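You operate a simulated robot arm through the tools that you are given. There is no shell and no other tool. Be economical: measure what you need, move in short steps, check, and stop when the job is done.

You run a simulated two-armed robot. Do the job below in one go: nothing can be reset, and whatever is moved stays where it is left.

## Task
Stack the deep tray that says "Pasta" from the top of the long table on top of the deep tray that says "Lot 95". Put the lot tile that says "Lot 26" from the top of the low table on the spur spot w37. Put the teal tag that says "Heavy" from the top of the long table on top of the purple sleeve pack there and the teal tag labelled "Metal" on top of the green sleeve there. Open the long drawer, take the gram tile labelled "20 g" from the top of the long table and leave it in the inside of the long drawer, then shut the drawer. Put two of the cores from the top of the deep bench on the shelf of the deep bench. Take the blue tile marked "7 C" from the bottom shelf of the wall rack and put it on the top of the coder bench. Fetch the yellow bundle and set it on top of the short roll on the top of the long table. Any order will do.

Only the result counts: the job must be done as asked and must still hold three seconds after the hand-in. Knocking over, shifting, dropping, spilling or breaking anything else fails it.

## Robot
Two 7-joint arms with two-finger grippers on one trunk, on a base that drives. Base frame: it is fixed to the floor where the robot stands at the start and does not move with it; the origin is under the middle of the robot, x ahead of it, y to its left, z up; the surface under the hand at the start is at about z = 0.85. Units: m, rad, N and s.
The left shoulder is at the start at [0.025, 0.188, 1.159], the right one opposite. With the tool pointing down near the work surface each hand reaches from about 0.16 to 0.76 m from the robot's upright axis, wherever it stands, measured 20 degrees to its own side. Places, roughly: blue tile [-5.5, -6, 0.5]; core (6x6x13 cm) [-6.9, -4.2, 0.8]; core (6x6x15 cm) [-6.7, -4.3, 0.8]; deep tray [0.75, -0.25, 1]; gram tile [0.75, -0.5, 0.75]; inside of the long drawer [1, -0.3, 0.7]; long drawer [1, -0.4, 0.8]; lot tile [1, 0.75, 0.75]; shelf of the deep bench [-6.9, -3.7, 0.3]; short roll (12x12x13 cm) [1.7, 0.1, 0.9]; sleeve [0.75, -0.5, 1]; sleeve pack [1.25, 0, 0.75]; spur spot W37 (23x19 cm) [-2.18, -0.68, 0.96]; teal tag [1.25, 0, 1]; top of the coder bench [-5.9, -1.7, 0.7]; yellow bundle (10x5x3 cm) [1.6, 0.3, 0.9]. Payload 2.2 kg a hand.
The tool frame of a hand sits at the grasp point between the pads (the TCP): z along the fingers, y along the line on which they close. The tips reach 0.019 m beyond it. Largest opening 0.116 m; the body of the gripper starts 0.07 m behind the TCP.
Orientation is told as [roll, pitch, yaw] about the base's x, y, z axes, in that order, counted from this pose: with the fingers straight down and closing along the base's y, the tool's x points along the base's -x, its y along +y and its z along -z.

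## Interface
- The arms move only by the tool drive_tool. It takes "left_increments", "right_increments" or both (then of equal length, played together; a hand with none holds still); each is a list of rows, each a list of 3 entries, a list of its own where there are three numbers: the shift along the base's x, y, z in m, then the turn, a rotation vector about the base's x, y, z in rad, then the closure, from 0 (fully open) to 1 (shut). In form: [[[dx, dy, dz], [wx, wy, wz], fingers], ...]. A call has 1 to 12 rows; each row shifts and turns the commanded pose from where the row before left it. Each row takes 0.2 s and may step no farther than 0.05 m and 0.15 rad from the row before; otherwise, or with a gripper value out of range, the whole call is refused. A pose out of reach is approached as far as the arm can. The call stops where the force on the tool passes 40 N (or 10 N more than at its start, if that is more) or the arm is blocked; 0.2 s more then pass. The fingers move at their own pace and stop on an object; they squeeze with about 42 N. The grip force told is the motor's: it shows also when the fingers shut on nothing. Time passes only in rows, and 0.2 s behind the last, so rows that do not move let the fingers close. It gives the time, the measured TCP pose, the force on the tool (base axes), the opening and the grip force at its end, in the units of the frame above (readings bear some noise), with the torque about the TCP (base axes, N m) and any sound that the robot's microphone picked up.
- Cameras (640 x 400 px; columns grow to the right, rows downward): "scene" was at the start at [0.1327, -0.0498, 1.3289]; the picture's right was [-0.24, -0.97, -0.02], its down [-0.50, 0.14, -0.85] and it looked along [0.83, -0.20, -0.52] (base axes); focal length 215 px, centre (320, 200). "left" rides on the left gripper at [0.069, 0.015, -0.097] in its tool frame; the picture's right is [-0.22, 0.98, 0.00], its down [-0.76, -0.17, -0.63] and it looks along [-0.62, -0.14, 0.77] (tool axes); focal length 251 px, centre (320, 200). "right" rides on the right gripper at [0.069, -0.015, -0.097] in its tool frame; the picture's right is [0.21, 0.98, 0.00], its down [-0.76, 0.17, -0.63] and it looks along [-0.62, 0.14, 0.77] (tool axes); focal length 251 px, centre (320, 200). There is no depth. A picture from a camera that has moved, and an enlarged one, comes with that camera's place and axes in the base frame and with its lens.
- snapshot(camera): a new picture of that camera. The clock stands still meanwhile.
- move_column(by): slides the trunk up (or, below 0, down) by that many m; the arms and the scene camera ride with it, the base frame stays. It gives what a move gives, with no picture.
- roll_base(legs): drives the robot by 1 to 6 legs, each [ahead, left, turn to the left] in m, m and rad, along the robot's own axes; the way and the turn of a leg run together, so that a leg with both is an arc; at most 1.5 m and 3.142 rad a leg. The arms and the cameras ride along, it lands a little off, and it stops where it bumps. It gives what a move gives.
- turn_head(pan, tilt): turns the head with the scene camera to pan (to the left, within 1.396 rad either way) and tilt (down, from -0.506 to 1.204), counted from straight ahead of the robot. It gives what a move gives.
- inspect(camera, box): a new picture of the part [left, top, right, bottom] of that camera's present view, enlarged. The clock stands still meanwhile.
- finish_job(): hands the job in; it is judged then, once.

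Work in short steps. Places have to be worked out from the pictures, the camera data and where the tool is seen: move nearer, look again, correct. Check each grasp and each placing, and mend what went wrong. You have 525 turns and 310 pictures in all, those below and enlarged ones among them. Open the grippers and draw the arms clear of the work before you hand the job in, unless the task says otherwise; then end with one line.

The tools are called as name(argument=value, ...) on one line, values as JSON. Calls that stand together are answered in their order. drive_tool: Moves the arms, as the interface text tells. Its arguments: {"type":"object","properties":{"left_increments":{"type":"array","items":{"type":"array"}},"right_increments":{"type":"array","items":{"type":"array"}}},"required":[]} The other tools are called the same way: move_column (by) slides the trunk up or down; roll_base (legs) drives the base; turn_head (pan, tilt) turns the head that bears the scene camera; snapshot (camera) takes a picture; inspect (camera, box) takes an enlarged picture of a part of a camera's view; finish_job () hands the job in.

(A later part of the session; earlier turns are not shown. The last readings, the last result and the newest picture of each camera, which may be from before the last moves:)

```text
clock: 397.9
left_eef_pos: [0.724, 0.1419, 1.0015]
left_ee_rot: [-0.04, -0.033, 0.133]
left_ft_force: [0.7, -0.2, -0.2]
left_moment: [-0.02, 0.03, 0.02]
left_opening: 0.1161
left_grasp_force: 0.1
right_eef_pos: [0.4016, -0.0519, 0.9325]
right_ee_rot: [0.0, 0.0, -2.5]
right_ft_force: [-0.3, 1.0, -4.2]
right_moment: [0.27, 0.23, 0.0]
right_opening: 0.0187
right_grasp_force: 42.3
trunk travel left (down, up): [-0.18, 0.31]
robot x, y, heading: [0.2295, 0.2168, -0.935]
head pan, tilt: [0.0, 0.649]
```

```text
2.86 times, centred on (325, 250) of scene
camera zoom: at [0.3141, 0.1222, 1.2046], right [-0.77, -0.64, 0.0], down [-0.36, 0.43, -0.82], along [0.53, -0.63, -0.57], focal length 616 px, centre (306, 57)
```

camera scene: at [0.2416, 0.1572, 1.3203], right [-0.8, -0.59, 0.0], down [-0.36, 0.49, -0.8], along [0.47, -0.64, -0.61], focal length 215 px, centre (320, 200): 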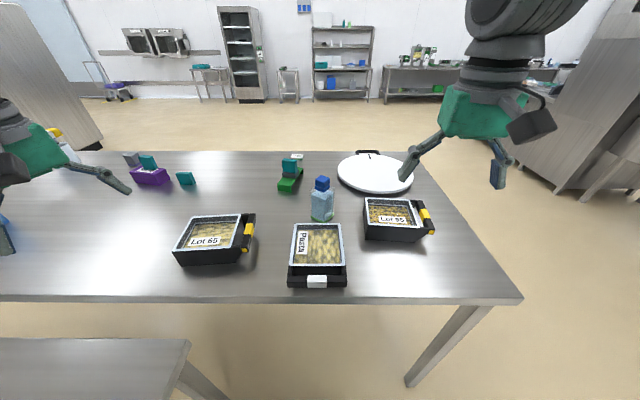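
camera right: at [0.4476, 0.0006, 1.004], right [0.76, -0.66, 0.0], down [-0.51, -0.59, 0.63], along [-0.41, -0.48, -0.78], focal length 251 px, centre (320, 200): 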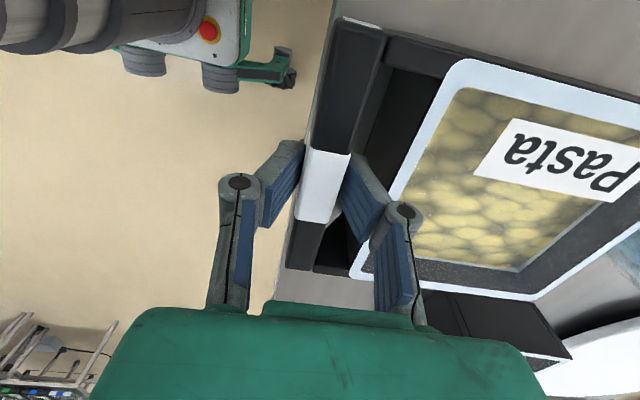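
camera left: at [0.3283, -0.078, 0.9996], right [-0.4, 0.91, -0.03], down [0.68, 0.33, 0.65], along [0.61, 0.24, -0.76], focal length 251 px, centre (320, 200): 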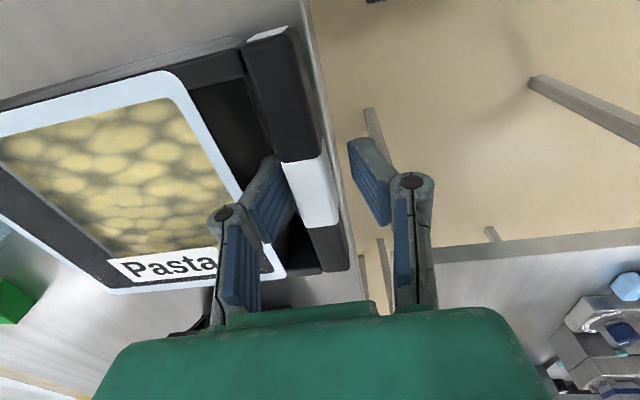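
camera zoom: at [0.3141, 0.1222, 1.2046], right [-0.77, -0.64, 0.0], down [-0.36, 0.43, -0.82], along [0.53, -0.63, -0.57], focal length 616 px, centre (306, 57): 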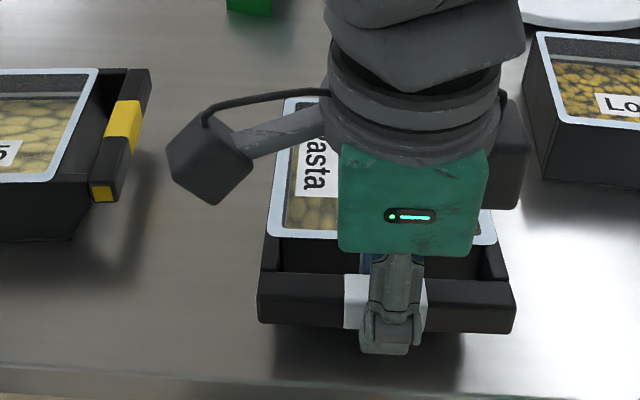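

Firm and level. I raise to z≈1.0 and translate toward Lot 95's handle side, keeping clear of the bottle.

drive_tool(right_increments=[[[0, 0, 0.02], [0, 0, 0], 1], [[0, 0, 0.025], [0, 0, 0], 1], [[0, 0, 0.025], [0, 0, 0], 1], [[0, 0, 0.01], [0, 0, 0], 1], [[-0.01, -0.02, 0], [0, 0, 0], 1], [[-0.01, -0.025, 0], [0, 0, 0], 1], [[-0.01, -0.025, 0], [0, 0, 0], 1], [[-0.01, -0.025, 0], [0, 0, 0], 1], [[-0.01, -0.025, 0], [0, 0, 0], 1], [[-0.01, -0.025, 0], [0, 0, 0], 1]])

snapshot(camera="scene")

```text
clock: 400.1
left_eef_pos: [0.7235, 0.1412, 1.002]
left_ee_rot: [-0.042, -0.035, 0.133]
left_ft_force: [-0.7, 0.2, 0.3]
left_moment: [0.0, 0.01, -0.01]
left_opening: 0.1161
left_grasp_force: 0.1
right_eef_pos: [0.341, -0.1966, 1.0127]
right_ee_rot: [0.002, 0.0, -2.499]
right_ft_force: [-0.1, -0.5, -3.9]
right_moment: [0.32, 0.21, 0.03]
right_opening: 0.0189
right_grasp_force: 42.2
trunk travel left (down, up): [-0.18, 0.31]
robot x, y, heading: [0.2305, 0.2209, -0.933]
head pan, tilt: [0.0, 0.649]
```

```text
117 pictures are left
camera scene: at [0.3085, 0.1185, 1.2001], right [-0.81, -0.59, 0.0], down [-0.36, 0.49, -0.79], along [0.47, -0.64, -0.61], focal length 215 px, centre (320, 200)
```

scene: 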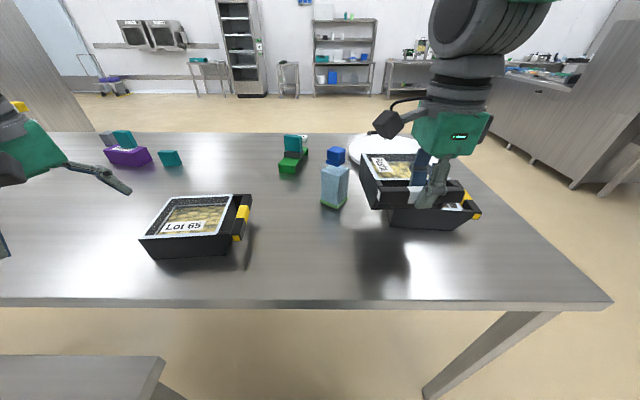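

Clear of the bottle. I continue right, then forward.

drive_tool(right_increments=[[[-0.0295, -0.022, 0], [0, 0, 0], 1], [[-0.0295, -0.022, 0], [0, 0, 0], 1], [[-0.0295, -0.022, 0], [0, 0, 0], 1], [[-0.0295, -0.022, 0], [0, 0, 0], 1], [[-0.0295, -0.022, 0], [0, 0, 0], 1], [[0.025, -0.034, 0], [0, 0, 0.06], 1], [[0.025, -0.034, 0], [0, 0, 0.12], 1], [[0.025, -0.034, 0], [0, 0, 0.13], 1], [[0.025, -0.034, 0], [0, 0, 0.13], 1]])

drive_tool(right_increments=[[[0, 0, 0], [0, 0, 0.13], 1], [[0, 0, 0], [0, 0, 0.13], 1], [[0, 0, 0], [0, 0, 0.13], 1], [[0, 0, 0], [0, 0, 0.13], 1], [[0, 0, 0], [0, 0, 0.13], 1], [[0, 0, 0], [0, 0, 0.13], 1], [[0, 0, 0], [0, 0, 0.13], 1], [[0, 0, 0], [0, 0, 0.14], 1], [[0, 0, 0], [0, 0, 0], 1], [[0, 0, 0], [0, 0, 0], 1], [[0, 0, 0], [0, 0, 0], 1]])

snapshot(camera="scene")

snapshot(camera="right")

```text
clock: 402.1
left_eef_pos: [0.723, 0.1382, 1.0017]
left_ee_rot: [-0.037, -0.032, 0.131]
left_ft_force: [0.0, 0.2, 0.2]
left_moment: [0.02, 0.02, 0.02]
left_opening: 0.1161
left_grasp_force: 0.1
right_eef_pos: [0.2921, -0.4468, 1.0092]
right_ee_rot: [-0.001, 0.005, -2.061]
right_ft_force: [0.3, -0.5, -4.5]
right_moment: [0.19, 0.31, 0.0]
right_opening: 0.0191
right_grasp_force: 42.4
trunk travel left (down, up): [-0.18, 0.31]
robot x, y, heading: [0.232, 0.2166, -0.935]
head pan, tilt: [0.0, 0.649]
```

```text
clock: 404.5
left_eef_pos: [0.7234, 0.1419, 1.0023]
left_ee_rot: [-0.043, -0.033, 0.133]
left_ft_force: [0.1, -0.8, 0.4]
left_moment: [0.01, -0.01, -0.01]
left_opening: 0.116
left_grasp_force: 0.1
right_eef_pos: [0.2925, -0.4427, 1.0108]
right_ee_rot: [0.0, 0.002, -1.01]
right_ft_force: [1.4, 0.0, -3.5]
right_moment: [-0.18, 0.29, -0.03]
right_opening: 0.0189
right_grasp_force: 41.7
trunk travel left (down, up): [-0.18, 0.31]
robot x, y, heading: [0.226, 0.2183, -0.934]
head pan, tilt: [0.0, 0.649]
```

```text
116 pictures are left
camera scene: at [0.308, 0.1176, 1.2001], right [-0.8, -0.59, 0.0], down [-0.36, 0.49, -0.79], along [0.47, -0.64, -0.61], focal length 215 px, centre (320, 200)
```

scene: 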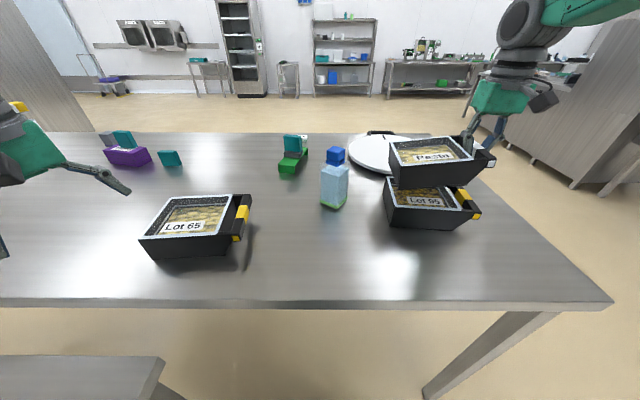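

```text
115 pictures are left
camera right: at [0.244, -0.3932, 1.1083], right [0.71, 0.7, 0.0], down [0.54, -0.55, 0.63], along [0.44, -0.45, -0.78], focal length 251 px, centre (320, 200)
```

right: 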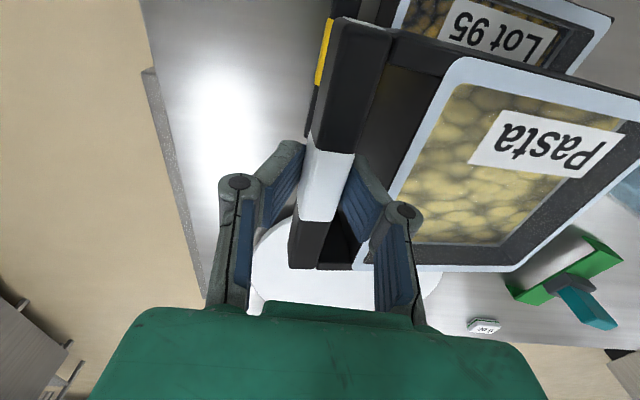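

Pasta hovers over Lot 95 in the same orientation. Enlarge to measure the offset.

inspect(camera="scene", box=[370, 120, 500, 240])

inspect(camera="right", box=[280, 0, 640, 290])

```text
3.33 times, centred on (435, 180) of scene
camera zoom: at [0.308, 0.1176, 1.2001], right [-0.8, -0.59, 0.0], down [-0.36, 0.49, -0.79], along [0.47, -0.64, -0.61], focal length 718 px, centre (-63, 267)
```

zoom: 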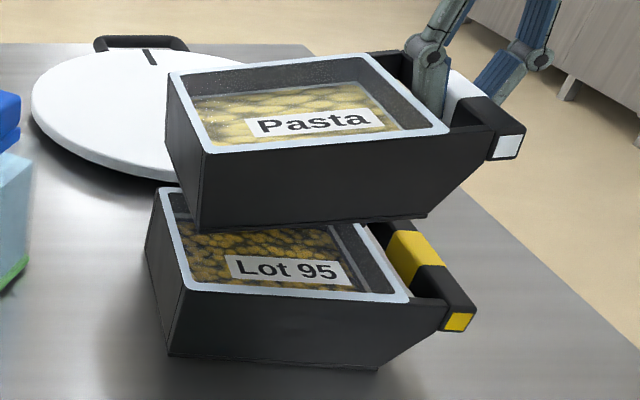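

```text
1.38 times, centred on (460, 145) of right
camera zoom: at [0.244, -0.3932, 1.1083], right [0.71, 0.7, 0.0], down [0.54, -0.55, 0.63], along [0.44, -0.45, -0.78], focal length 347 px, centre (127, 276)
```

zoom: 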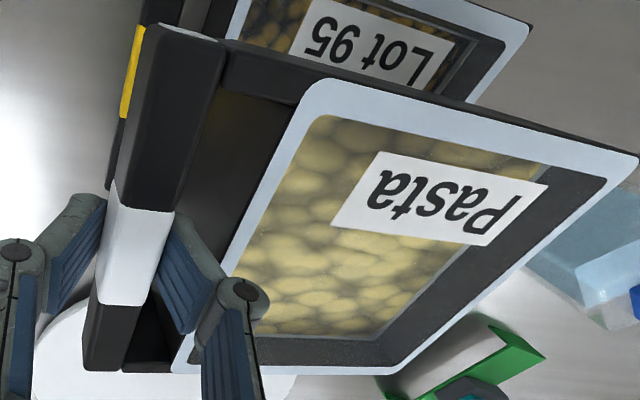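

By corner measurement Pasta is ~2 cm off toward -y/+x and droops ~6°. I correct position and level it, then look again.

drive_tool(right_increments=[[[-0.005, 0.0045, 0], [0.018, -0.028, 0], 1], [[-0.005, 0.0045, 0], [0.018, -0.028, 0], 1], [[-0.005, 0.0045, -0.005], [0.018, -0.028, 0], 1], [[-0.005, 0.004, -0.01], [0, 0, 0], 1], [[0, 0, 0], [0, 0, 0], 1], [[0, 0, 0], [0, 0, 0], 1], [[0, 0, 0], [0, 0, 0], 1]])

inspect(camera="scene", box=[370, 120, 500, 240])

```text
clock: 406.1
left_eef_pos: [0.7233, 0.1419, 1.0029]
left_ee_rot: [-0.041, -0.034, 0.131]
left_ft_force: [0.4, 0.1, -0.6]
left_moment: [0.02, 0.01, -0.01]
left_opening: 0.1158
left_grasp_force: 0.2
right_eef_pos: [0.2741, -0.4256, 0.9954]
right_ee_rot: [0.102, 0.004, -1.009]
right_ft_force: [-0.3, 0.7, -3.7]
right_moment: [-0.17, 0.28, 0.0]
right_opening: 0.0192
right_grasp_force: 41.7
trunk travel left (down, up): [-0.18, 0.31]
robot x, y, heading: [0.2276, 0.2231, -0.934]
head pan, tilt: [0.0, 0.649]
```

```text
3.33 times, centred on (435, 180) of scene
camera zoom: at [0.3076, 0.1175, 1.2001], right [-0.81, -0.59, 0.0], down [-0.36, 0.49, -0.79], along [0.47, -0.64, -0.61], focal length 718 px, centre (-63, 267)
```

zoom: 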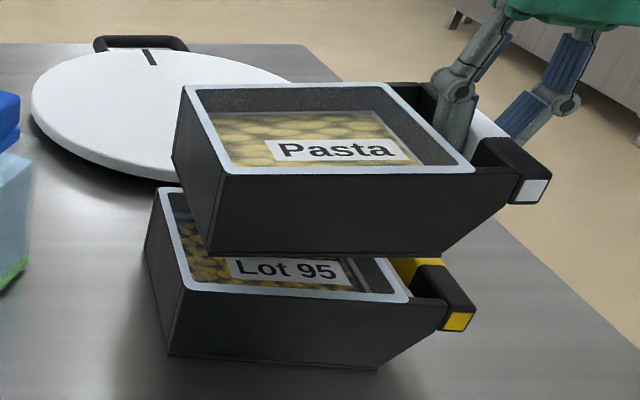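

Aligned within ~5 mm and parallel. I lower it onto Lot 95.

drive_tool(right_increments=[[[0.0015, 0.0015, -0.008], [0.006, -0.01, 0], 1], [[0.0015, 0.0015, -0.008], [0.006, -0.01, 0], 1], [[0, 0, -0.006], [0.006, -0.01, 0], 1], [[0, 0, 0], [0, 0, 0], 1], [[0, 0, 0], [0, 0, 0], 1]])

inspect(camera="scene", box=[370, 120, 500, 240])

```text
clock: 407.3
left_eef_pos: [0.7234, 0.1405, 1.0021]
left_ee_rot: [-0.042, -0.033, 0.134]
left_ft_force: [1.0, 0.4, 0.4]
left_moment: [0.0, 0.0, 0.0]
left_opening: 0.116
left_grasp_force: 0.0
right_eef_pos: [0.2773, -0.4226, 0.9741]
right_ee_rot: [0.138, 0.003, -1.009]
right_ft_force: [0.5, -0.2, -3.0]
right_moment: [-0.18, 0.35, 0.0]
right_opening: 0.019
right_grasp_force: 41.8
trunk travel left (down, up): [-0.18, 0.31]
robot x, y, heading: [0.2246, 0.2151, -0.936]
head pan, tilt: [0.0, 0.649]
```

```text
3.33 times, centred on (435, 180) of scene
camera zoom: at [0.3077, 0.1175, 1.2001], right [-0.8, -0.59, 0.0], down [-0.36, 0.49, -0.79], along [0.47, -0.64, -0.61], focal length 718 px, centre (-63, 267)
```

zoom: 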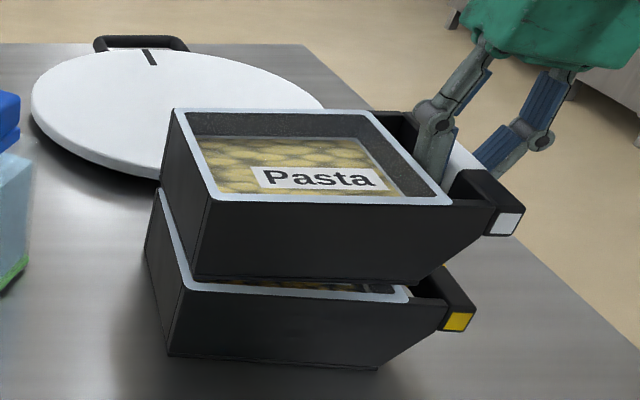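

Nearly there; small steps until contact.

drive_tool(right_increments=[[[0, 0, -0.004], [0, 0, 0], 1], [[0, 0, -0.004], [0, 0, 0], 1]])

drive_tool(right_increments=[[[0, 0, -0.004], [0, 0, 0], 1], [[0, 0, -0.003], [0, 0, 0], 1]])

inspect(camera="scene", box=[370, 120, 500, 240])

```text
clock: 407.9
left_eef_pos: [0.7232, 0.1423, 1.0021]
left_ee_rot: [-0.042, -0.033, 0.133]
left_ft_force: [0.0, -0.1, -0.6]
left_moment: [0.0, -0.01, 0.0]
left_opening: 0.1162
left_grasp_force: 0.0
right_eef_pos: [0.277, -0.4225, 0.969]
right_ee_rot: [0.138, 0.0, -1.009]
right_ft_force: [-2.2, -2.1, 4.7]
right_moment: [0.48, 0.23, 0.1]
right_opening: 0.0192
right_grasp_force: 42.0
trunk travel left (down, up): [-0.18, 0.31]
robot x, y, heading: [0.2281, 0.2174, -0.937]
head pan, tilt: [0.0, 0.649]
```

```text
clock: 408.5
left_eef_pos: [0.7229, 0.1432, 1.0025]
left_ee_rot: [-0.044, -0.033, 0.133]
left_ft_force: [-0.4, -0.7, 0.3]
left_moment: [0.02, 0.01, -0.03]
left_opening: 0.1159
left_grasp_force: 0.1
right_eef_pos: [0.275, -0.4222, 0.961]
right_ee_rot: [0.138, 0.0, -1.012]
right_ft_force: [-5.1, -3.4, 16.2]
right_moment: [-0.47, -0.39, -0.2]
right_opening: 0.0189
right_grasp_force: 42.1
trunk travel left (down, up): [-0.18, 0.31]
robot x, y, heading: [0.2279, 0.2179, -0.939]
head pan, tilt: [0.0, 0.649]
```

```text
3.33 times, centred on (435, 180) of scene
camera zoom: at [0.3055, 0.1196, 1.2006], right [-0.81, -0.59, 0.0], down [-0.36, 0.49, -0.8], along [0.47, -0.64, -0.61], focal length 718 px, centre (-63, 267)
```

zoom: 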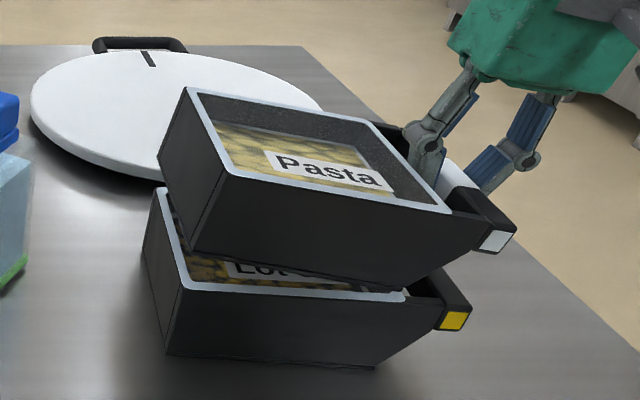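

The far side touched first and the handle side followed; contact is felt on the handle side as well. I ease up slightly and release.

drive_tool(right_increments=[[[0, 0, 0.003], [0, 0, 0], 1], [[0, 0, 0], [0, 0, 0], 0.8], [[0, 0, 0], [0, 0, 0], 0.72], [[0, 0, 0], [0, 0, 0], 0.72]])

inspect(camera="scene", box=[370, 120, 500, 240])

```text
clock: 409.5
left_eef_pos: [0.7229, 0.1418, 1.0016]
left_ee_rot: [-0.041, -0.033, 0.134]
left_ft_force: [0.0, -0.4, -0.6]
left_moment: [0.01, 0.01, 0.04]
left_opening: 0.116
left_grasp_force: 0.0
right_eef_pos: [0.2774, -0.423, 0.9616]
right_ee_rot: [0.136, 0.004, -1.008]
right_ft_force: [-0.5, 0.7, -0.1]
right_moment: [0.02, 0.01, 0.02]
right_opening: 0.0326
right_grasp_force: 0.0
trunk travel left (down, up): [-0.18, 0.31]
robot x, y, heading: [0.2247, 0.2201, -0.937]
head pan, tilt: [0.0, 0.649]
```

```text
3.33 times, centred on (435, 180) of scene
camera zoom: at [0.3077, 0.1181, 1.2002], right [-0.8, -0.59, 0.0], down [-0.36, 0.49, -0.79], along [0.47, -0.64, -0.61], focal length 718 px, centre (-63, 267)
```

zoom: 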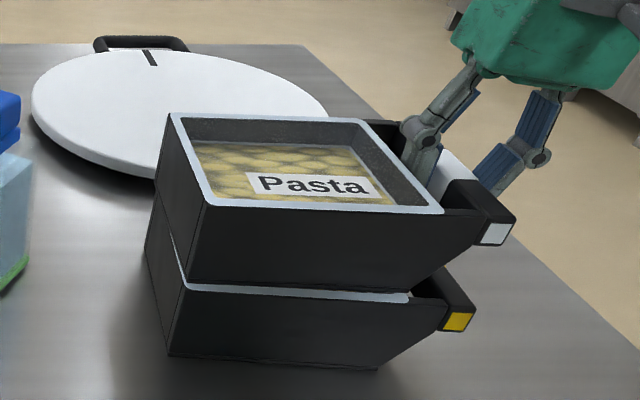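

Stacked squarely and level. I withdraw the right hand upward.

drive_tool(right_increments=[[[-0.001, 0, 0.015], [0, 0, 0], 0.72], [[-0.002, -0.001, 0.02], [0, 0, 0], 0.72], [[-0.002, -0.001, 0.03], [0, 0, 0], 0.72], [[0, 0, 0.04], [0, 0, 0], 0.6], [[0, 0, 0.04], [-0.04, 0.07, 0], 0.3], [[0, 0, 0.04], [-0.03, 0.05, 0], 0]])

move_column(by=0.12)

snapshot(camera="scene")

```text
clock: 410.9
left_eef_pos: [0.7243, 0.1422, 1.0015]
left_ee_rot: [-0.043, -0.032, 0.134]
left_ft_force: [-0.1, -0.4, 0.1]
left_moment: [-0.04, -0.04, 0.03]
left_opening: 0.1161
left_grasp_force: 0.0
right_eef_pos: [0.2726, -0.4227, 1.1485]
right_ee_rot: [-0.003, 0.007, -1.011]
right_ft_force: [0.7, 0.1, 0.2]
right_moment: [-0.01, 0.02, -0.01]
right_opening: 0.1161
right_grasp_force: 0.1
trunk travel left (down, up): [-0.18, 0.31]
robot x, y, heading: [0.2278, 0.2174, -0.94]
head pan, tilt: [0.0, 0.649]
```

```text
clock: 412.4
left_eef_pos: [0.7239, 0.1419, 1.122]
left_ee_rot: [-0.043, -0.033, 0.133]
left_ft_force: [0.0, 0.3, -0.6]
left_moment: [-0.01, -0.01, 0.03]
left_opening: 0.116
left_grasp_force: 0.1
right_eef_pos: [0.273, -0.4252, 1.2666]
right_ee_rot: [-0.003, 0.007, -1.011]
right_ft_force: [-0.9, -0.6, -0.4]
right_moment: [0.0, -0.01, -0.01]
right_opening: 0.116
right_grasp_force: 0.1
trunk travel left (down, up): [-0.3, 0.19]
robot x, y, heading: [0.2286, 0.2174, -0.941]
head pan, tilt: [0.0, 0.649]
```

```text
108 pictures are left
camera scene: at [0.3082, 0.1182, 1.3201], right [-0.8, -0.59, 0.0], down [-0.36, 0.49, -0.79], along [0.47, -0.64, -0.61], focal length 215 px, centre (320, 200)
```

scene: 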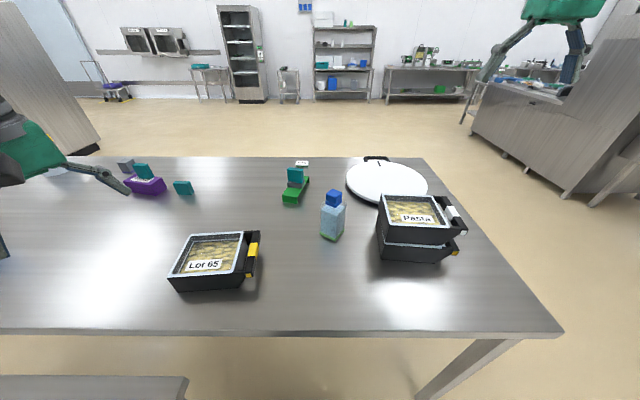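

The stack is done. Next Lot 26 on the low table: I back away and go around to the low table's left side.

roll_base(legs=[[-0.9, 0, 0], [0, 0.75, 0]])

snapshot(camera="scene")

```text
clock: 420.8
left_eef_pos: [0.7867, 1.302, 1.1249]
left_ee_rot: [-0.038, -0.041, 0.128]
left_ft_force: [0.5, 0.5, 0.4]
left_moment: [0.05, -0.02, 0.02]
left_opening: 0.1159
left_grasp_force: 0.0
right_eef_pos: [0.3322, 0.7377, 1.2651]
right_ee_rot: [0.005, 0.007, -1.015]
right_ft_force: [-1.1, -1.0, -1.2]
right_moment: [0.02, -0.08, 0.02]
right_opening: 0.1161
right_grasp_force: 0.0
trunk travel left (down, up): [-0.3, 0.19]
robot x, y, heading: [0.2999, 1.3826, -0.946]
head pan, tilt: [0.0, 0.649]
```

```text
107 pictures are left
camera scene: at [0.3689, 1.2786, 1.3202], right [-0.81, -0.59, -0.01], down [-0.35, 0.49, -0.79], along [0.47, -0.64, -0.61], focal length 215 px, centre (320, 200)
```

scene: 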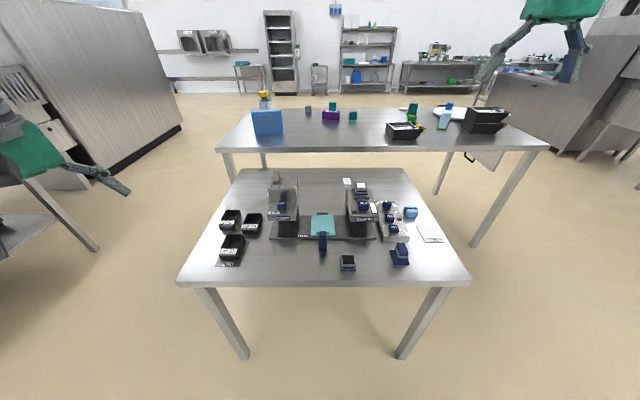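

Enlarge the low table.

inspect(camera="scene", box=[210, 160, 370, 260])

```text
4.00 times, centred on (290, 210) of scene
camera zoom: at [0.3689, 1.2786, 1.3202], right [-0.81, -0.59, -0.01], down [-0.35, 0.49, -0.79], along [0.47, -0.64, -0.61], focal length 862 px, centre (440, 160)
```

zoom: 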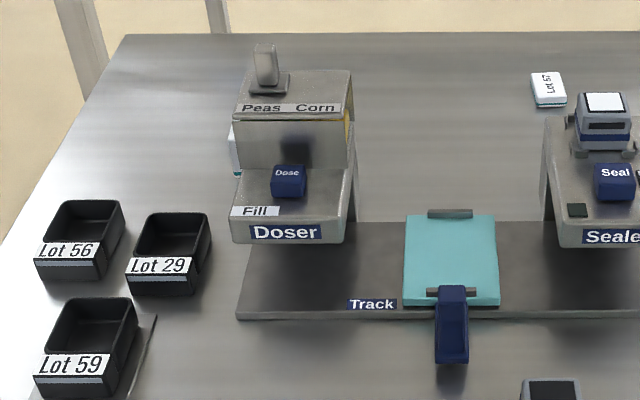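

The tile is behind the Doser, so I approach from the table's far end, facing back along it.

roll_base(legs=[[0, 0.8, 0], [0, 0, -1.555], [0, 0.8, 0]])

snapshot(camera="scene")

```text
clock: 432.8
left_eef_pos: [1.3359, 0.7267, 1.1255]
left_ee_rot: [-0.039, -0.043, -1.443]
left_ft_force: [-0.7, -0.1, -0.2]
left_moment: [-0.02, 0.04, 0.01]
left_opening: 0.1158
left_grasp_force: 0.0
right_eef_pos: [0.7676, 1.1798, 1.2654]
right_ee_rot: [0.004, 0.008, -2.584]
right_ft_force: [-0.1, 0.7, -1.0]
right_moment: [-0.02, -0.05, -0.01]
right_opening: 0.1159
right_grasp_force: 0.2
trunk travel left (down, up): [-0.3, 0.19]
robot x, y, heading: [1.4147, 1.2144, -2.508]
head pan, tilt: [0.0, 0.649]
```

```text
105 pictures are left
camera scene: at [1.3106, 1.1434, 1.3202], right [-0.59, 0.81, 0.0], down [0.49, 0.36, -0.79], along [-0.64, -0.47, -0.61], focal length 215 px, centre (320, 200)
```

scene: 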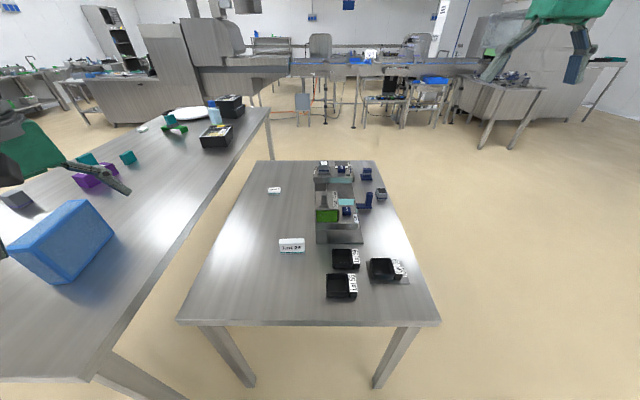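

Read the tile's label.

inspect(camera="scene", box=[260, 220, 360, 280])

```text
6.40 times, centred on (310, 250) of scene
camera zoom: at [1.3106, 1.1434, 1.3202], right [-0.59, 0.81, 0.0], down [0.49, 0.36, -0.79], along [-0.64, -0.47, -0.61], focal length 1379 px, centre (384, -120)
```

zoom: 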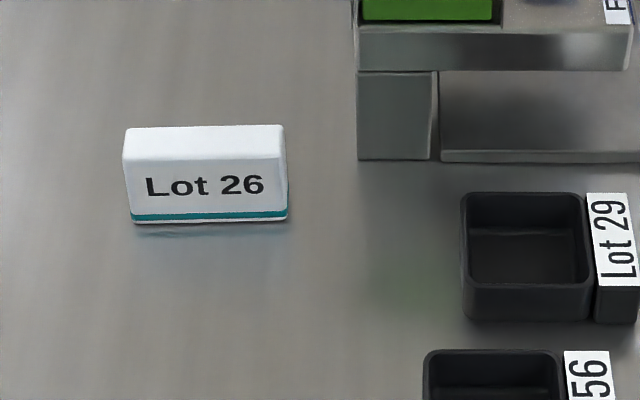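

Confirmed "Lot 26" at about (1.005, 0.812). I shift the base right a bit and bring the left hand above it.

roll_base(legs=[[0, -0.12, 0]])

drive_tool(left_increments=[[[-0.036, -0.002, -0.01], [0, 0, -0.14], 0], [[-0.036, -0.002, -0.01], [0, 0, -0.14], 0], [[-0.036, -0.002, -0.01], [0, 0, -0.14], 0], [[-0.036, -0.002, -0.02], [0, 0, -0.14], 0], [[-0.036, -0.002, -0.02], [0, 0, -0.14], 0], [[-0.036, -0.002, -0.02], [0, 0, -0.14], 0], [[-0.036, 0, -0.02], [0, 0, -0.13], 0], [[0, 0, -0.03], [0, 0, 0], 0], [[0, 0, -0.03], [0, 0, 0], 0], [[0, 0, 0], [0, 0, 0], 0], [[0, 0, 0], [0, 0, 0], 0], [[0, 0, 0], [0, 0, 0], 0]])

snapshot(camera="left")

```text
clock: 434.0
left_eef_pos: [1.2978, 0.7772, 1.105]
left_ee_rot: [-0.054, 0.005, -1.439]
left_ft_force: [1.3, -0.4, 1.2]
left_moment: [0.03, 0.15, 0.01]
left_opening: 0.1158
left_grasp_force: 0.0
right_eef_pos: [0.7363, 1.2242, 1.2819]
right_ee_rot: [-0.041, 0.0, -2.578]
right_ft_force: [0.4, -3.4, 0.7]
right_moment: [0.25, 0.02, 0.03]
right_opening: 0.116
right_grasp_force: 0.0
trunk travel left (down, up): [-0.3, 0.19]
robot x, y, heading: [1.3533, 1.3047, -2.51]
head pan, tilt: [0.0, 0.649]
```

```text
clock: 436.8
left_eef_pos: [1.0484, 0.7712, 0.9468]
left_ee_rot: [-0.065, -0.028, -2.398]
left_ft_force: [0.9, -1.2, 0.6]
left_moment: [0.07, 0.07, -0.03]
left_opening: 0.1159
left_grasp_force: 0.0
right_eef_pos: [0.7428, 1.2285, 1.2836]
right_ee_rot: [-0.032, -0.009, -2.571]
right_ft_force: [0.8, -1.4, 0.7]
right_moment: [0.06, 0.04, 0.0]
right_opening: 0.116
right_grasp_force: 0.1
trunk travel left (down, up): [-0.3, 0.19]
robot x, y, heading: [1.3542, 1.2916, -2.508]
head pan, tilt: [0.0, 0.649]
stopped in row 12 (left hand): the arm was blocked; the commanded pose is now the measured one
```

```text
103 pictures are left
camera left: at [1.1152, 0.8041, 1.0395], right [0.5, -0.86, -0.06], down [-0.63, -0.41, 0.66], along [-0.6, -0.3, -0.75], focal length 251 px, centre (320, 200)
```

left: 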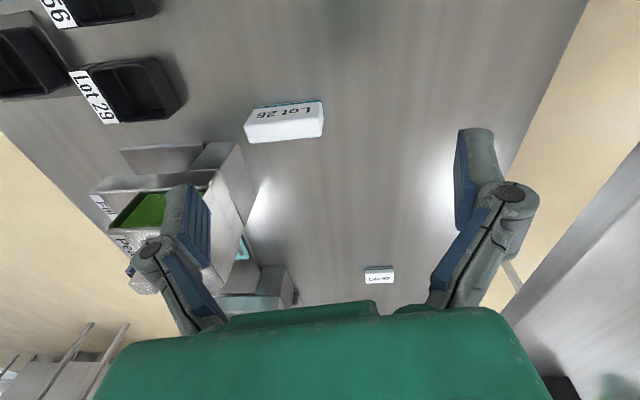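

The Doser is close, so I'll grip across the tile's 2.8 cm depth instead. I yaw the left hand and move above the tile centre (≈(0.99, 0.793)).

drive_tool(left_increments=[[[-0.005, 0.002, 0], [0, 0, -0.134], 0.2], [[-0.005, 0.002, 0], [0, 0, -0.134], 0.2], [[-0.005, 0.002, 0], [0, 0, -0.134], 0.2], [[-0.005, 0.002, 0], [0, 0, -0.134], 0.2], [[-0.005, 0.002, 0], [0, 0, -0.134], 0.2], [[-0.005, 0.002, 0], [0, 0, -0.134], 0.2], [[-0.005, 0.002, 0], [0, 0, -0.134], 0.2], [[-0.005, 0.002, 0], [0, 0, -0.134], 0.2], [[-0.005, 0.002, 0], [0, 0, -0.134], 0.2], [[-0.005, 0.002, 0], [0, 0, -0.134], 0.2], [[-0.005, 0.002, 0], [0, 0, -0.134], 0.2]])

drive_tool(left_increments=[[[0, 0, 0], [0, 0, 0], 0.2], [[0, 0, 0], [0, 0, 0], 0.2], [[0, 0, 0], [0, 0, 0], 0.2], [[0, 0, 0], [0, 0, 0], 0.2], [[0, 0, 0], [0, 0, 0], 0.2], [[0, 0, 0], [0, 0, 0], 0.2]])

snapshot(camera="left")

```text
clock: 439.4
left_eef_pos: [1.0068, 0.7826, 0.9472]
left_ee_rot: [-0.052, -0.053, 2.413]
left_ft_force: [0.0, -1.3, -0.9]
left_moment: [0.03, 0.04, -0.02]
left_opening: 0.0928
left_grasp_force: 0.1
right_eef_pos: [0.759, 1.2139, 1.2891]
right_ee_rot: [-0.041, -0.016, -2.565]
right_ft_force: [0.6, -0.8, 1.2]
right_moment: [0.08, 0.04, 0.0]
right_opening: 0.1162
right_grasp_force: 0.0
trunk travel left (down, up): [-0.3, 0.19]
robot x, y, heading: [1.3581, 1.2879, -2.505]
head pan, tilt: [0.0, 0.649]
stopped in row 11 (left hand): the arm was blocked; the commanded pose is now the measured one
```

```text
clock: 440.8
left_eef_pos: [0.9946, 0.7955, 0.95]
left_ee_rot: [-0.051, -0.038, 2.412]
left_ft_force: [-0.5, -0.3, -0.9]
left_moment: [0.03, 0.01, -0.02]
left_opening: 0.0929
left_grasp_force: 0.0
right_eef_pos: [0.743, 1.2333, 1.282]
right_ee_rot: [-0.025, -0.013, -2.568]
right_ft_force: [-0.1, -0.7, -0.9]
right_moment: [0.0, -0.01, -0.01]
right_opening: 0.116
right_grasp_force: 0.1
trunk travel left (down, up): [-0.3, 0.19]
robot x, y, heading: [1.3586, 1.2879, -2.507]
head pan, tilt: [0.0, 0.649]
```

```text
102 pictures are left
camera left: at [1.0349, 0.7333, 1.0428], right [-0.81, -0.58, -0.04], down [-0.46, 0.59, 0.67], along [-0.36, 0.56, -0.74], focal length 251 px, centre (320, 200)
```

left: 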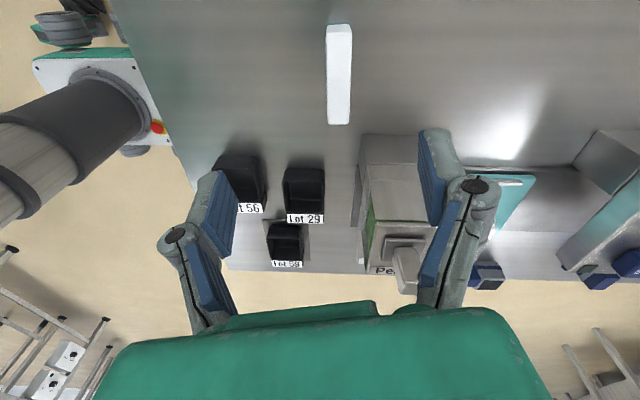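

Tile centre ≈(0.9925, 0.783), its width at ~127°. I align the yaw and descend.

drive_tool(left_increments=[[[-0.001, -0.004, -0.03], [0, 0, -0.07], 0.2], [[-0.001, -0.004, -0.03], [0, 0, -0.07], 0.2], [[0, -0.003, -0.03], [0, 0, -0.05], 0.2], [[0, 0, 0], [0, 0, 0], 0.2], [[0, 0, 0], [0, 0, 0], 0.2], [[0, 0, 0], [0, 0, 0], 0.2], [[0, 0, 0], [0, 0, 0], 0.2]])

snapshot(camera="left")

```text
clock: 442.4
left_eef_pos: [0.9814, 0.8011, 0.8645]
left_ee_rot: [-0.047, -0.02, 2.219]
left_ft_force: [-1.1, 1.0, 0.1]
left_moment: [-0.08, -0.08, 0.0]
left_opening: 0.093
left_grasp_force: 0.1
right_eef_pos: [0.7282, 1.2555, 1.2767]
right_ee_rot: [-0.007, -0.012, -2.571]
right_ft_force: [-1.4, 1.6, 0.4]
right_moment: [-0.12, -0.09, -0.01]
right_opening: 0.1161
right_grasp_force: 0.0
trunk travel left (down, up): [-0.3, 0.19]
robot x, y, heading: [1.3554, 1.2937, -2.503]
head pan, tilt: [0.0, 0.649]
```

```text
101 pictures are left
camera left: at [1.0077, 0.7324, 0.9574], right [-0.91, -0.42, -0.04], down [-0.34, 0.67, 0.66], along [-0.24, 0.61, -0.75], focal length 251 px, centre (320, 200)
```

left: 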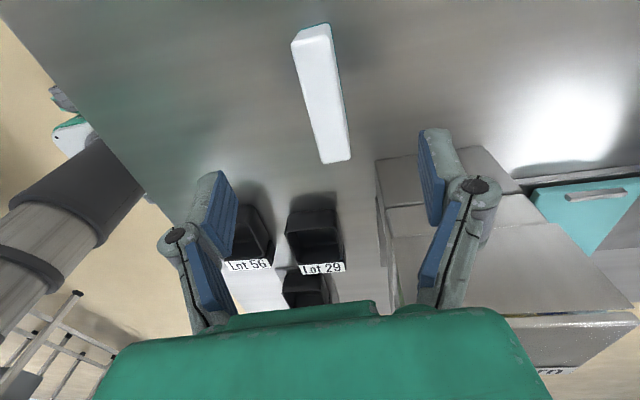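

I'm ~2 cm too far toward the Doser because of sway; correct, wait, and look.

drive_tool(left_increments=[[[0.005, -0.009, 0.01], [0, 0, -0.04], 0.2], [[0.005, -0.008, 0], [0, 0, -0.03], 0.2], [[0, 0, 0], [0, 0, 0], 0.2], [[0, 0, 0], [0, 0, 0], 0.2], [[0, 0, 0], [0, 0, 0], 0.2], [[0, 0, 0], [0, 0, 0], 0.2], [[0, 0, 0], [0, 0, 0], 0.2], [[0, 0, 0], [0, 0, 0], 0.2], [[0, 0, 0], [0, 0, 0], 0.2], [[0, 0, 0], [0, 0, 0], 0.2]])

snapshot(camera="left")

```text
clock: 444.6
left_eef_pos: [1.014, 0.755, 0.866]
left_ee_rot: [-0.051, -0.051, 2.153]
left_ft_force: [-0.4, -1.2, -0.2]
left_moment: [0.08, 0.04, 0.06]
left_opening: 0.0928
left_grasp_force: 0.0
right_eef_pos: [0.7572, 1.213, 1.2887]
right_ee_rot: [-0.041, -0.014, -2.564]
right_ft_force: [1.2, -1.4, 0.3]
right_moment: [0.1, 0.08, 0.01]
right_opening: 0.116
right_grasp_force: 0.1
trunk travel left (down, up): [-0.3, 0.19]
robot x, y, heading: [1.3605, 1.2829, -2.506]
head pan, tilt: [0.0, 0.649]
```

```text
100 pictures are left
camera left: at [1.0367, 0.6816, 0.958], right [-0.93, -0.36, -0.04], down [-0.29, 0.68, 0.68], along [-0.22, 0.64, -0.73], focal length 251 px, centre (320, 200)
```

left: 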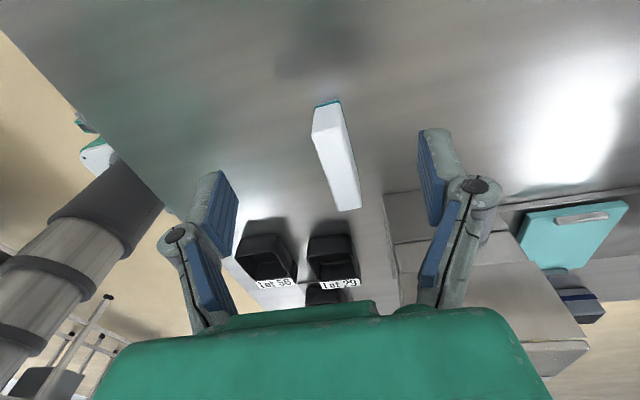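

The body is swaying; I wait for it to settle.

drive_tool(left_increments=[[[0, 0, 0], [0, 0, 0], 0.2], [[0, 0, 0], [0, 0, 0], 0.2], [[0, 0, 0], [0, 0, 0], 0.2], [[0, 0, 0], [0, 0, 0], 0.2], [[0, 0, 0], [0, 0, 0], 0.2], [[0, 0, 0], [0, 0, 0], 0.2], [[0, 0, 0], [0, 0, 0], 0.2], [[0, 0, 0], [0, 0, 0], 0.2], [[0, 0, 0], [0, 0, 0], 0.2], [[0, 0, 0], [0, 0, 0], 0.2], [[0, 0, 0], [0, 0, 0], 0.2], [[0, 0, 0], [0, 0, 0], 0.2]])

drive_tool(left_increments=[[[0, 0, 0], [0, 0, 0], 0.2], [[0, 0, 0], [0, 0, 0], 0.2]])

drive_tool(left_increments=[[[0, 0, 0], [0, 0, 0], 0.2], [[0, 0, 0], [0, 0, 0], 0.2]])

```text
clock: 447.2
left_eef_pos: [1.0131, 0.7545, 0.8673]
left_ee_rot: [-0.05, -0.051, 2.152]
left_ft_force: [0.3, -1.4, 0.2]
left_moment: [0.07, 0.06, 0.0]
left_opening: 0.0927
left_grasp_force: 0.0
right_eef_pos: [0.7557, 1.2154, 1.287]
right_ee_rot: [-0.039, -0.016, -2.565]
right_ft_force: [0.4, -1.5, 0.2]
right_moment: [0.11, 0.06, 0.02]
right_opening: 0.116
right_grasp_force: 0.1
trunk travel left (down, up): [-0.3, 0.19]
robot x, y, heading: [1.3604, 1.2842, -2.51]
head pan, tilt: [0.0, 0.649]
```

```text
clock: 447.8
left_eef_pos: [1.0083, 0.7624, 0.8692]
left_ee_rot: [-0.049, -0.044, 2.15]
left_ft_force: [-0.6, -0.2, 0.5]
left_moment: [0.04, 0.01, -0.03]
left_opening: 0.093
left_grasp_force: 0.0
right_eef_pos: [0.7499, 1.2251, 1.2839]
right_ee_rot: [-0.032, -0.012, -2.567]
right_ft_force: [-0.7, -0.6, 0.2]
right_moment: [0.01, 0.01, 0.03]
right_opening: 0.1161
right_grasp_force: 0.0
trunk travel left (down, up): [-0.3, 0.19]
robot x, y, heading: [1.3617, 1.2852, -2.506]
head pan, tilt: [0.0, 0.649]
```

```text
clock: 448.4
left_eef_pos: [0.9923, 0.7821, 0.8738]
left_ee_rot: [-0.051, -0.021, 2.148]
left_ft_force: [-0.3, 0.8, 0.3]
left_moment: [-0.07, -0.03, -0.03]
left_opening: 0.0929
left_grasp_force: 0.2
right_eef_pos: [0.7289, 1.2523, 1.2772]
right_ee_rot: [-0.01, -0.012, -2.571]
right_ft_force: [0.8, -0.5, 0.8]
right_moment: [-0.04, -0.03, -0.03]
right_opening: 0.1158
right_grasp_force: 0.2
trunk travel left (down, up): [-0.3, 0.19]
robot x, y, heading: [1.3558, 1.2938, -2.509]
head pan, tilt: [0.0, 0.649]
```

Oscillation persists in this arm pose. I shift the right arm outward and down to bias the weight to one side and damp the rocking.

drive_tool(right_increments=[[[0.0, 0.03, -0.035], [0, 0, 0], 0], [[0.0, 0.03, -0.035], [0, 0, 0], 0], [[0.0, 0.03, -0.035], [0, 0, 0], 0], [[0.0, 0.03, -0.035], [0, 0, 0], 0], [[0, 0, 0], [0, 0, 0], 0], [[0, 0, 0], [0, 0, 0], 0], [[0, 0, 0], [0, 0, 0], 0], [[0, 0, 0], [0, 0, 0], 0], [[0, 0, 0], [0, 0, 0], 0], [[0, 0, 0], [0, 0, 0], 0], [[0, 0, 0], [0, 0, 0], 0], [[0, 0, 0], [0, 0, 0], 0]])

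drive_tool(left_increments=[[[0, 0, 0], [0, 0, 0], 0.2], [[0, 0, 0], [0, 0, 0], 0.2]])

drive_tool(left_increments=[[[0, 0, 0], [0, 0, 0], 0.2], [[0, 0, 0], [0, 0, 0], 0.2]])

```text
clock: 451.0
left_eef_pos: [0.993, 0.7814, 0.8739]
left_ee_rot: [-0.05, -0.025, 2.149]
left_ft_force: [0.1, 0.9, 0.0]
left_moment: [-0.05, -0.03, -0.02]
left_opening: 0.0927
left_grasp_force: 0.1
right_eef_pos: [0.7346, 1.3677, 1.1368]
right_ee_rot: [-0.013, -0.012, -2.57]
right_ft_force: [-0.8, 0.3, -0.4]
right_moment: [-0.01, -0.03, -0.01]
right_opening: 0.1163
right_grasp_force: 0.1
trunk travel left (down, up): [-0.3, 0.19]
robot x, y, heading: [1.3553, 1.2917, -2.512]
head pan, tilt: [0.0, 0.649]
```

```text
clock: 451.6
left_eef_pos: [1.0073, 0.7631, 0.8691]
left_ee_rot: [-0.049, -0.042, 2.15]
left_ft_force: [0.4, 0.3, 0.1]
left_moment: [0.02, 0.04, 0.01]
left_opening: 0.093
left_grasp_force: 0.2
right_eef_pos: [0.75, 1.3466, 1.145]
right_ee_rot: [-0.032, -0.013, -2.566]
right_ft_force: [-0.4, -0.3, -0.2]
right_moment: [0.05, 0.0, -0.02]
right_opening: 0.1161
right_grasp_force: 0.1
trunk travel left (down, up): [-0.3, 0.19]
robot x, y, heading: [1.3593, 1.2858, -2.506]
head pan, tilt: [0.0, 0.649]
```

```text
clock: 452.2
left_eef_pos: [1.0089, 0.7591, 0.8684]
left_ee_rot: [-0.052, -0.049, 2.154]
left_ft_force: [-0.5, 0.7, 0.2]
left_moment: [0.03, 0.03, 0.0]
left_opening: 0.0929
left_grasp_force: 0.1
right_eef_pos: [0.7538, 1.3423, 1.1459]
right_ee_rot: [-0.035, -0.014, -2.565]
right_ft_force: [-0.9, -0.1, 0.6]
right_moment: [0.03, 0.04, 0.0]
right_opening: 0.1159
right_grasp_force: 0.0
trunk travel left (down, up): [-0.3, 0.19]
robot x, y, heading: [1.361, 1.2873, -2.509]
head pan, tilt: [0.0, 0.649]
```

The sway runs along the tile's long axis, which is harmless for this grasp. I descend and close.

drive_tool(left_increments=[[[0, 0, -0.03], [0, 0, 0], 0.2], [[0, 0, -0.03], [0, 0, 0], 0.2], [[0, 0, -0.018], [0, 0, 0], 0.2], [[0, 0, 0], [0, 0, 0], 0.7], [[0, 0, 0], [0, 0, 0], 1], [[0, 0, 0], [0, 0, 0], 1]])

snapshot(camera="left")

```text
clock: 453.6
left_eef_pos: [0.9955, 0.7763, 0.7938]
left_ee_rot: [-0.051, -0.028, 2.151]
left_ft_force: [0.2, 1.4, -0.3]
left_moment: [-0.06, -0.06, 0.01]
left_opening: 0.0224
left_grasp_force: 42.0
right_eef_pos: [0.7362, 1.3651, 1.1389]
right_ee_rot: [-0.015, -0.013, -2.569]
right_ft_force: [-0.8, 0.0, -0.5]
right_moment: [-0.09, -0.06, -0.01]
right_opening: 0.1163
right_grasp_force: 0.2
trunk travel left (down, up): [-0.3, 0.19]
robot x, y, heading: [1.3549, 1.2909, -2.508]
head pan, tilt: [0.0, 0.649]
```

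```text
99 pictures are left
camera left: at [1.018, 0.7051, 0.8873], right [-0.93, -0.35, -0.04], down [-0.29, 0.69, 0.66], along [-0.2, 0.63, -0.75], focal length 251 px, centre (320, 200)
```

left: 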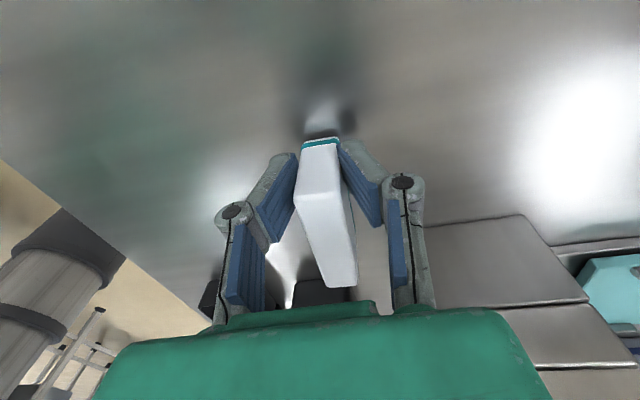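

Tile gripped. I lift it, retract, and drive around the low table toward spot W37.

drive_tool(left_increments=[[[0, 0, 0.03], [0, 0, 0], 1], [[0, 0, 0.045], [0, 0, 0], 1], [[0, 0, 0.045], [0, 0, 0], 1], [[0, 0, 0.045], [0, 0, 0], 1], [[0, 0, 0.045], [0, 0, 0], 1], [[0.02, 0.015, 0.045], [0, 0, 0], 1], [[0.02, 0.015, 0.045], [0, 0, 0], 1], [[0.02, 0.015, 0.02], [0, 0, 0], 1]])

roll_base(legs=[[0, -0.72, 0], [1.45, 0, 0], [1.4, 0, 0]])

snapshot(camera="scene")

```text
refused: row 6 steps farther than a row can; nothing moved
```

```text
clock: 455.0
left_eef_pos: [0.9721, 0.8221, 0.7961]
left_ee_rot: [-0.044, -0.028, 2.156]
left_ft_force: [-0.1, -0.1, -0.8]
left_moment: [0.01, 0.03, -0.01]
left_opening: 0.0221
left_grasp_force: 42.3
right_eef_pos: [0.713, 1.4125, 1.1496]
right_ee_rot: [-0.032, -0.023, -2.565]
right_ft_force: [0.3, -0.2, 1.0]
right_moment: [-0.04, 0.05, 0.01]
right_opening: 0.116
right_grasp_force: 0.1
trunk travel left (down, up): [-0.3, 0.19]
robot x, y, heading: [1.3137, 1.3463, -2.51]
head pan, tilt: [0.0, 0.649]
stopped in leg 1: the force on the tool passed its limit at 60 N (the readings are from after the stop); the commanded pose is now the measured one
```

```text
98 pictures are left
camera scene: at [1.2267, 1.2561, 1.3203], right [-0.59, 0.8, 0.02], down [0.48, 0.37, -0.8], along [-0.65, -0.47, -0.61], focal length 215 px, centre (320, 200)
```

scene: 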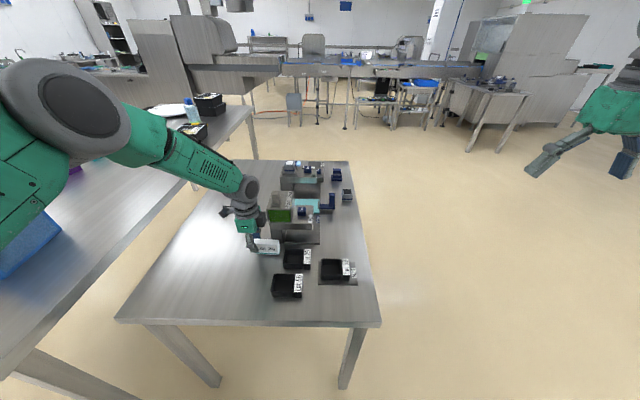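

The lift was refused but the base moved, and the tile pushed against the Doser. I first move the hand away from it, then lift.

drive_tool(left_increments=[[[0.008, -0.011, 0], [0, 0, 0], 1], [[0.008, -0.011, 0.005], [0, 0, 0], 1], [[0.005, -0.008, 0.03], [0, 0, 0], 1], [[0, 0, 0.04], [0, 0, 0], 1], [[0, 0, 0.04], [0, 0, 0], 1], [[0, 0, 0.04], [0, 0, 0], 1], [[0, 0, 0.04], [0, 0, 0], 1], [[0, 0, 0.04], [0, 0, 0], 1], [[0, 0, 0.04], [0, 0, 0], 1]])

inspect(camera="scene", box=[200, 150, 380, 310])

```text
clock: 457.0
left_eef_pos: [0.9734, 0.8169, 1.0781]
left_ee_rot: [-0.047, -0.006, 2.149]
left_ft_force: [-1.4, 1.0, -1.6]
left_moment: [-0.03, -0.03, 0.01]
left_opening: 0.022
left_grasp_force: 41.7
right_eef_pos: [0.6906, 1.4407, 1.1376]
right_ee_rot: [-0.004, -0.02, -2.568]
right_ft_force: [-0.7, 0.6, 0.2]
right_moment: [-0.05, 0.02, 0.0]
right_opening: 0.1159
right_grasp_force: 0.0
trunk travel left (down, up): [-0.3, 0.19]
robot x, y, heading: [1.3102, 1.3514, -2.504]
head pan, tilt: [0.0, 0.649]
```

```text
2.50 times, centred on (290, 230) of scene
camera zoom: at [1.1976, 1.2941, 1.3201], right [-0.59, 0.81, -0.02], down [0.5, 0.35, -0.79], along [-0.63, -0.48, -0.61], focal length 538 px, centre (395, 125)
```

zoom: 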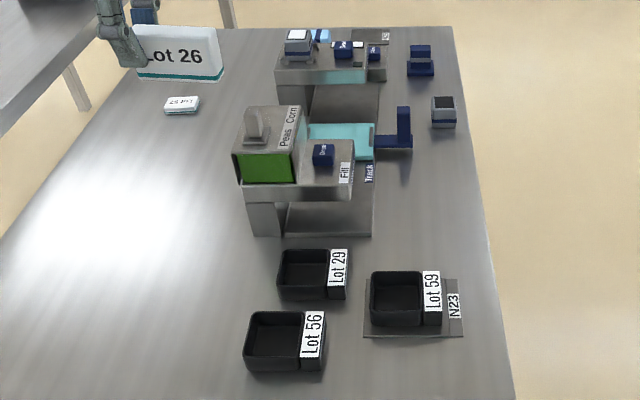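

The Doser is where it was (same corner position within noise). Tile is still held and raised. Now drive around the low table.

roll_base(legs=[[0, -0.66, 0], [1.45, 0, 0], [1.4, 0, 0]])

snapshot(camera="scene")

```text
clock: 474.0
left_eef_pos: [-1.6713, -0.4013, 1.067]
left_ee_rot: [-0.046, -0.049, 2.159]
left_ft_force: [1.4, -1.3, 0.7]
left_moment: [0.08, 0.1, 0.04]
left_opening: 0.0222
left_grasp_force: 42.0
right_eef_pos: [-1.9517, 0.2215, 1.156]
right_ee_rot: [-0.052, -0.025, -2.561]
right_ft_force: [-0.3, -1.3, 1.0]
right_moment: [0.1, 0.01, 0.03]
right_opening: 0.1158
right_grasp_force: 0.1
trunk travel left (down, up): [-0.3, 0.19]
robot x, y, heading: [-1.3643, 0.1703, -2.502]
head pan, tilt: [0.0, 0.649]
```

```text
96 pictures are left
camera scene: at [-1.4555, 0.0873, 1.3203], right [-0.59, 0.8, 0.01], down [0.48, 0.37, -0.8], along [-0.64, -0.47, -0.61], focal length 215 px, centre (320, 200)
```

scene: 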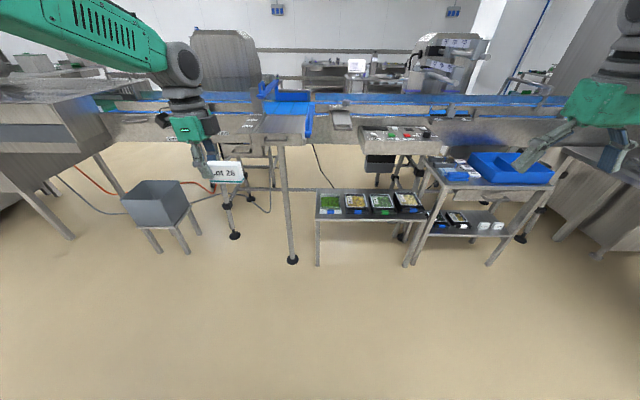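

The spur plate is at (285,125) in view. Enlarge it.

inspect(camera="scene", box=[220, 70, 370, 160])

```text
4.27 times, centred on (295, 115) of scene
camera zoom: at [-1.4555, 0.0873, 1.3203], right [-0.59, 0.8, 0.01], down [0.48, 0.37, -0.8], along [-0.64, -0.47, -0.61], focal length 919 px, centre (427, 563)
```

zoom: 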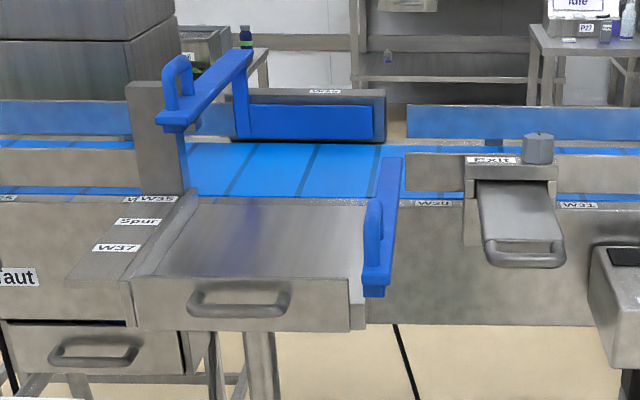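

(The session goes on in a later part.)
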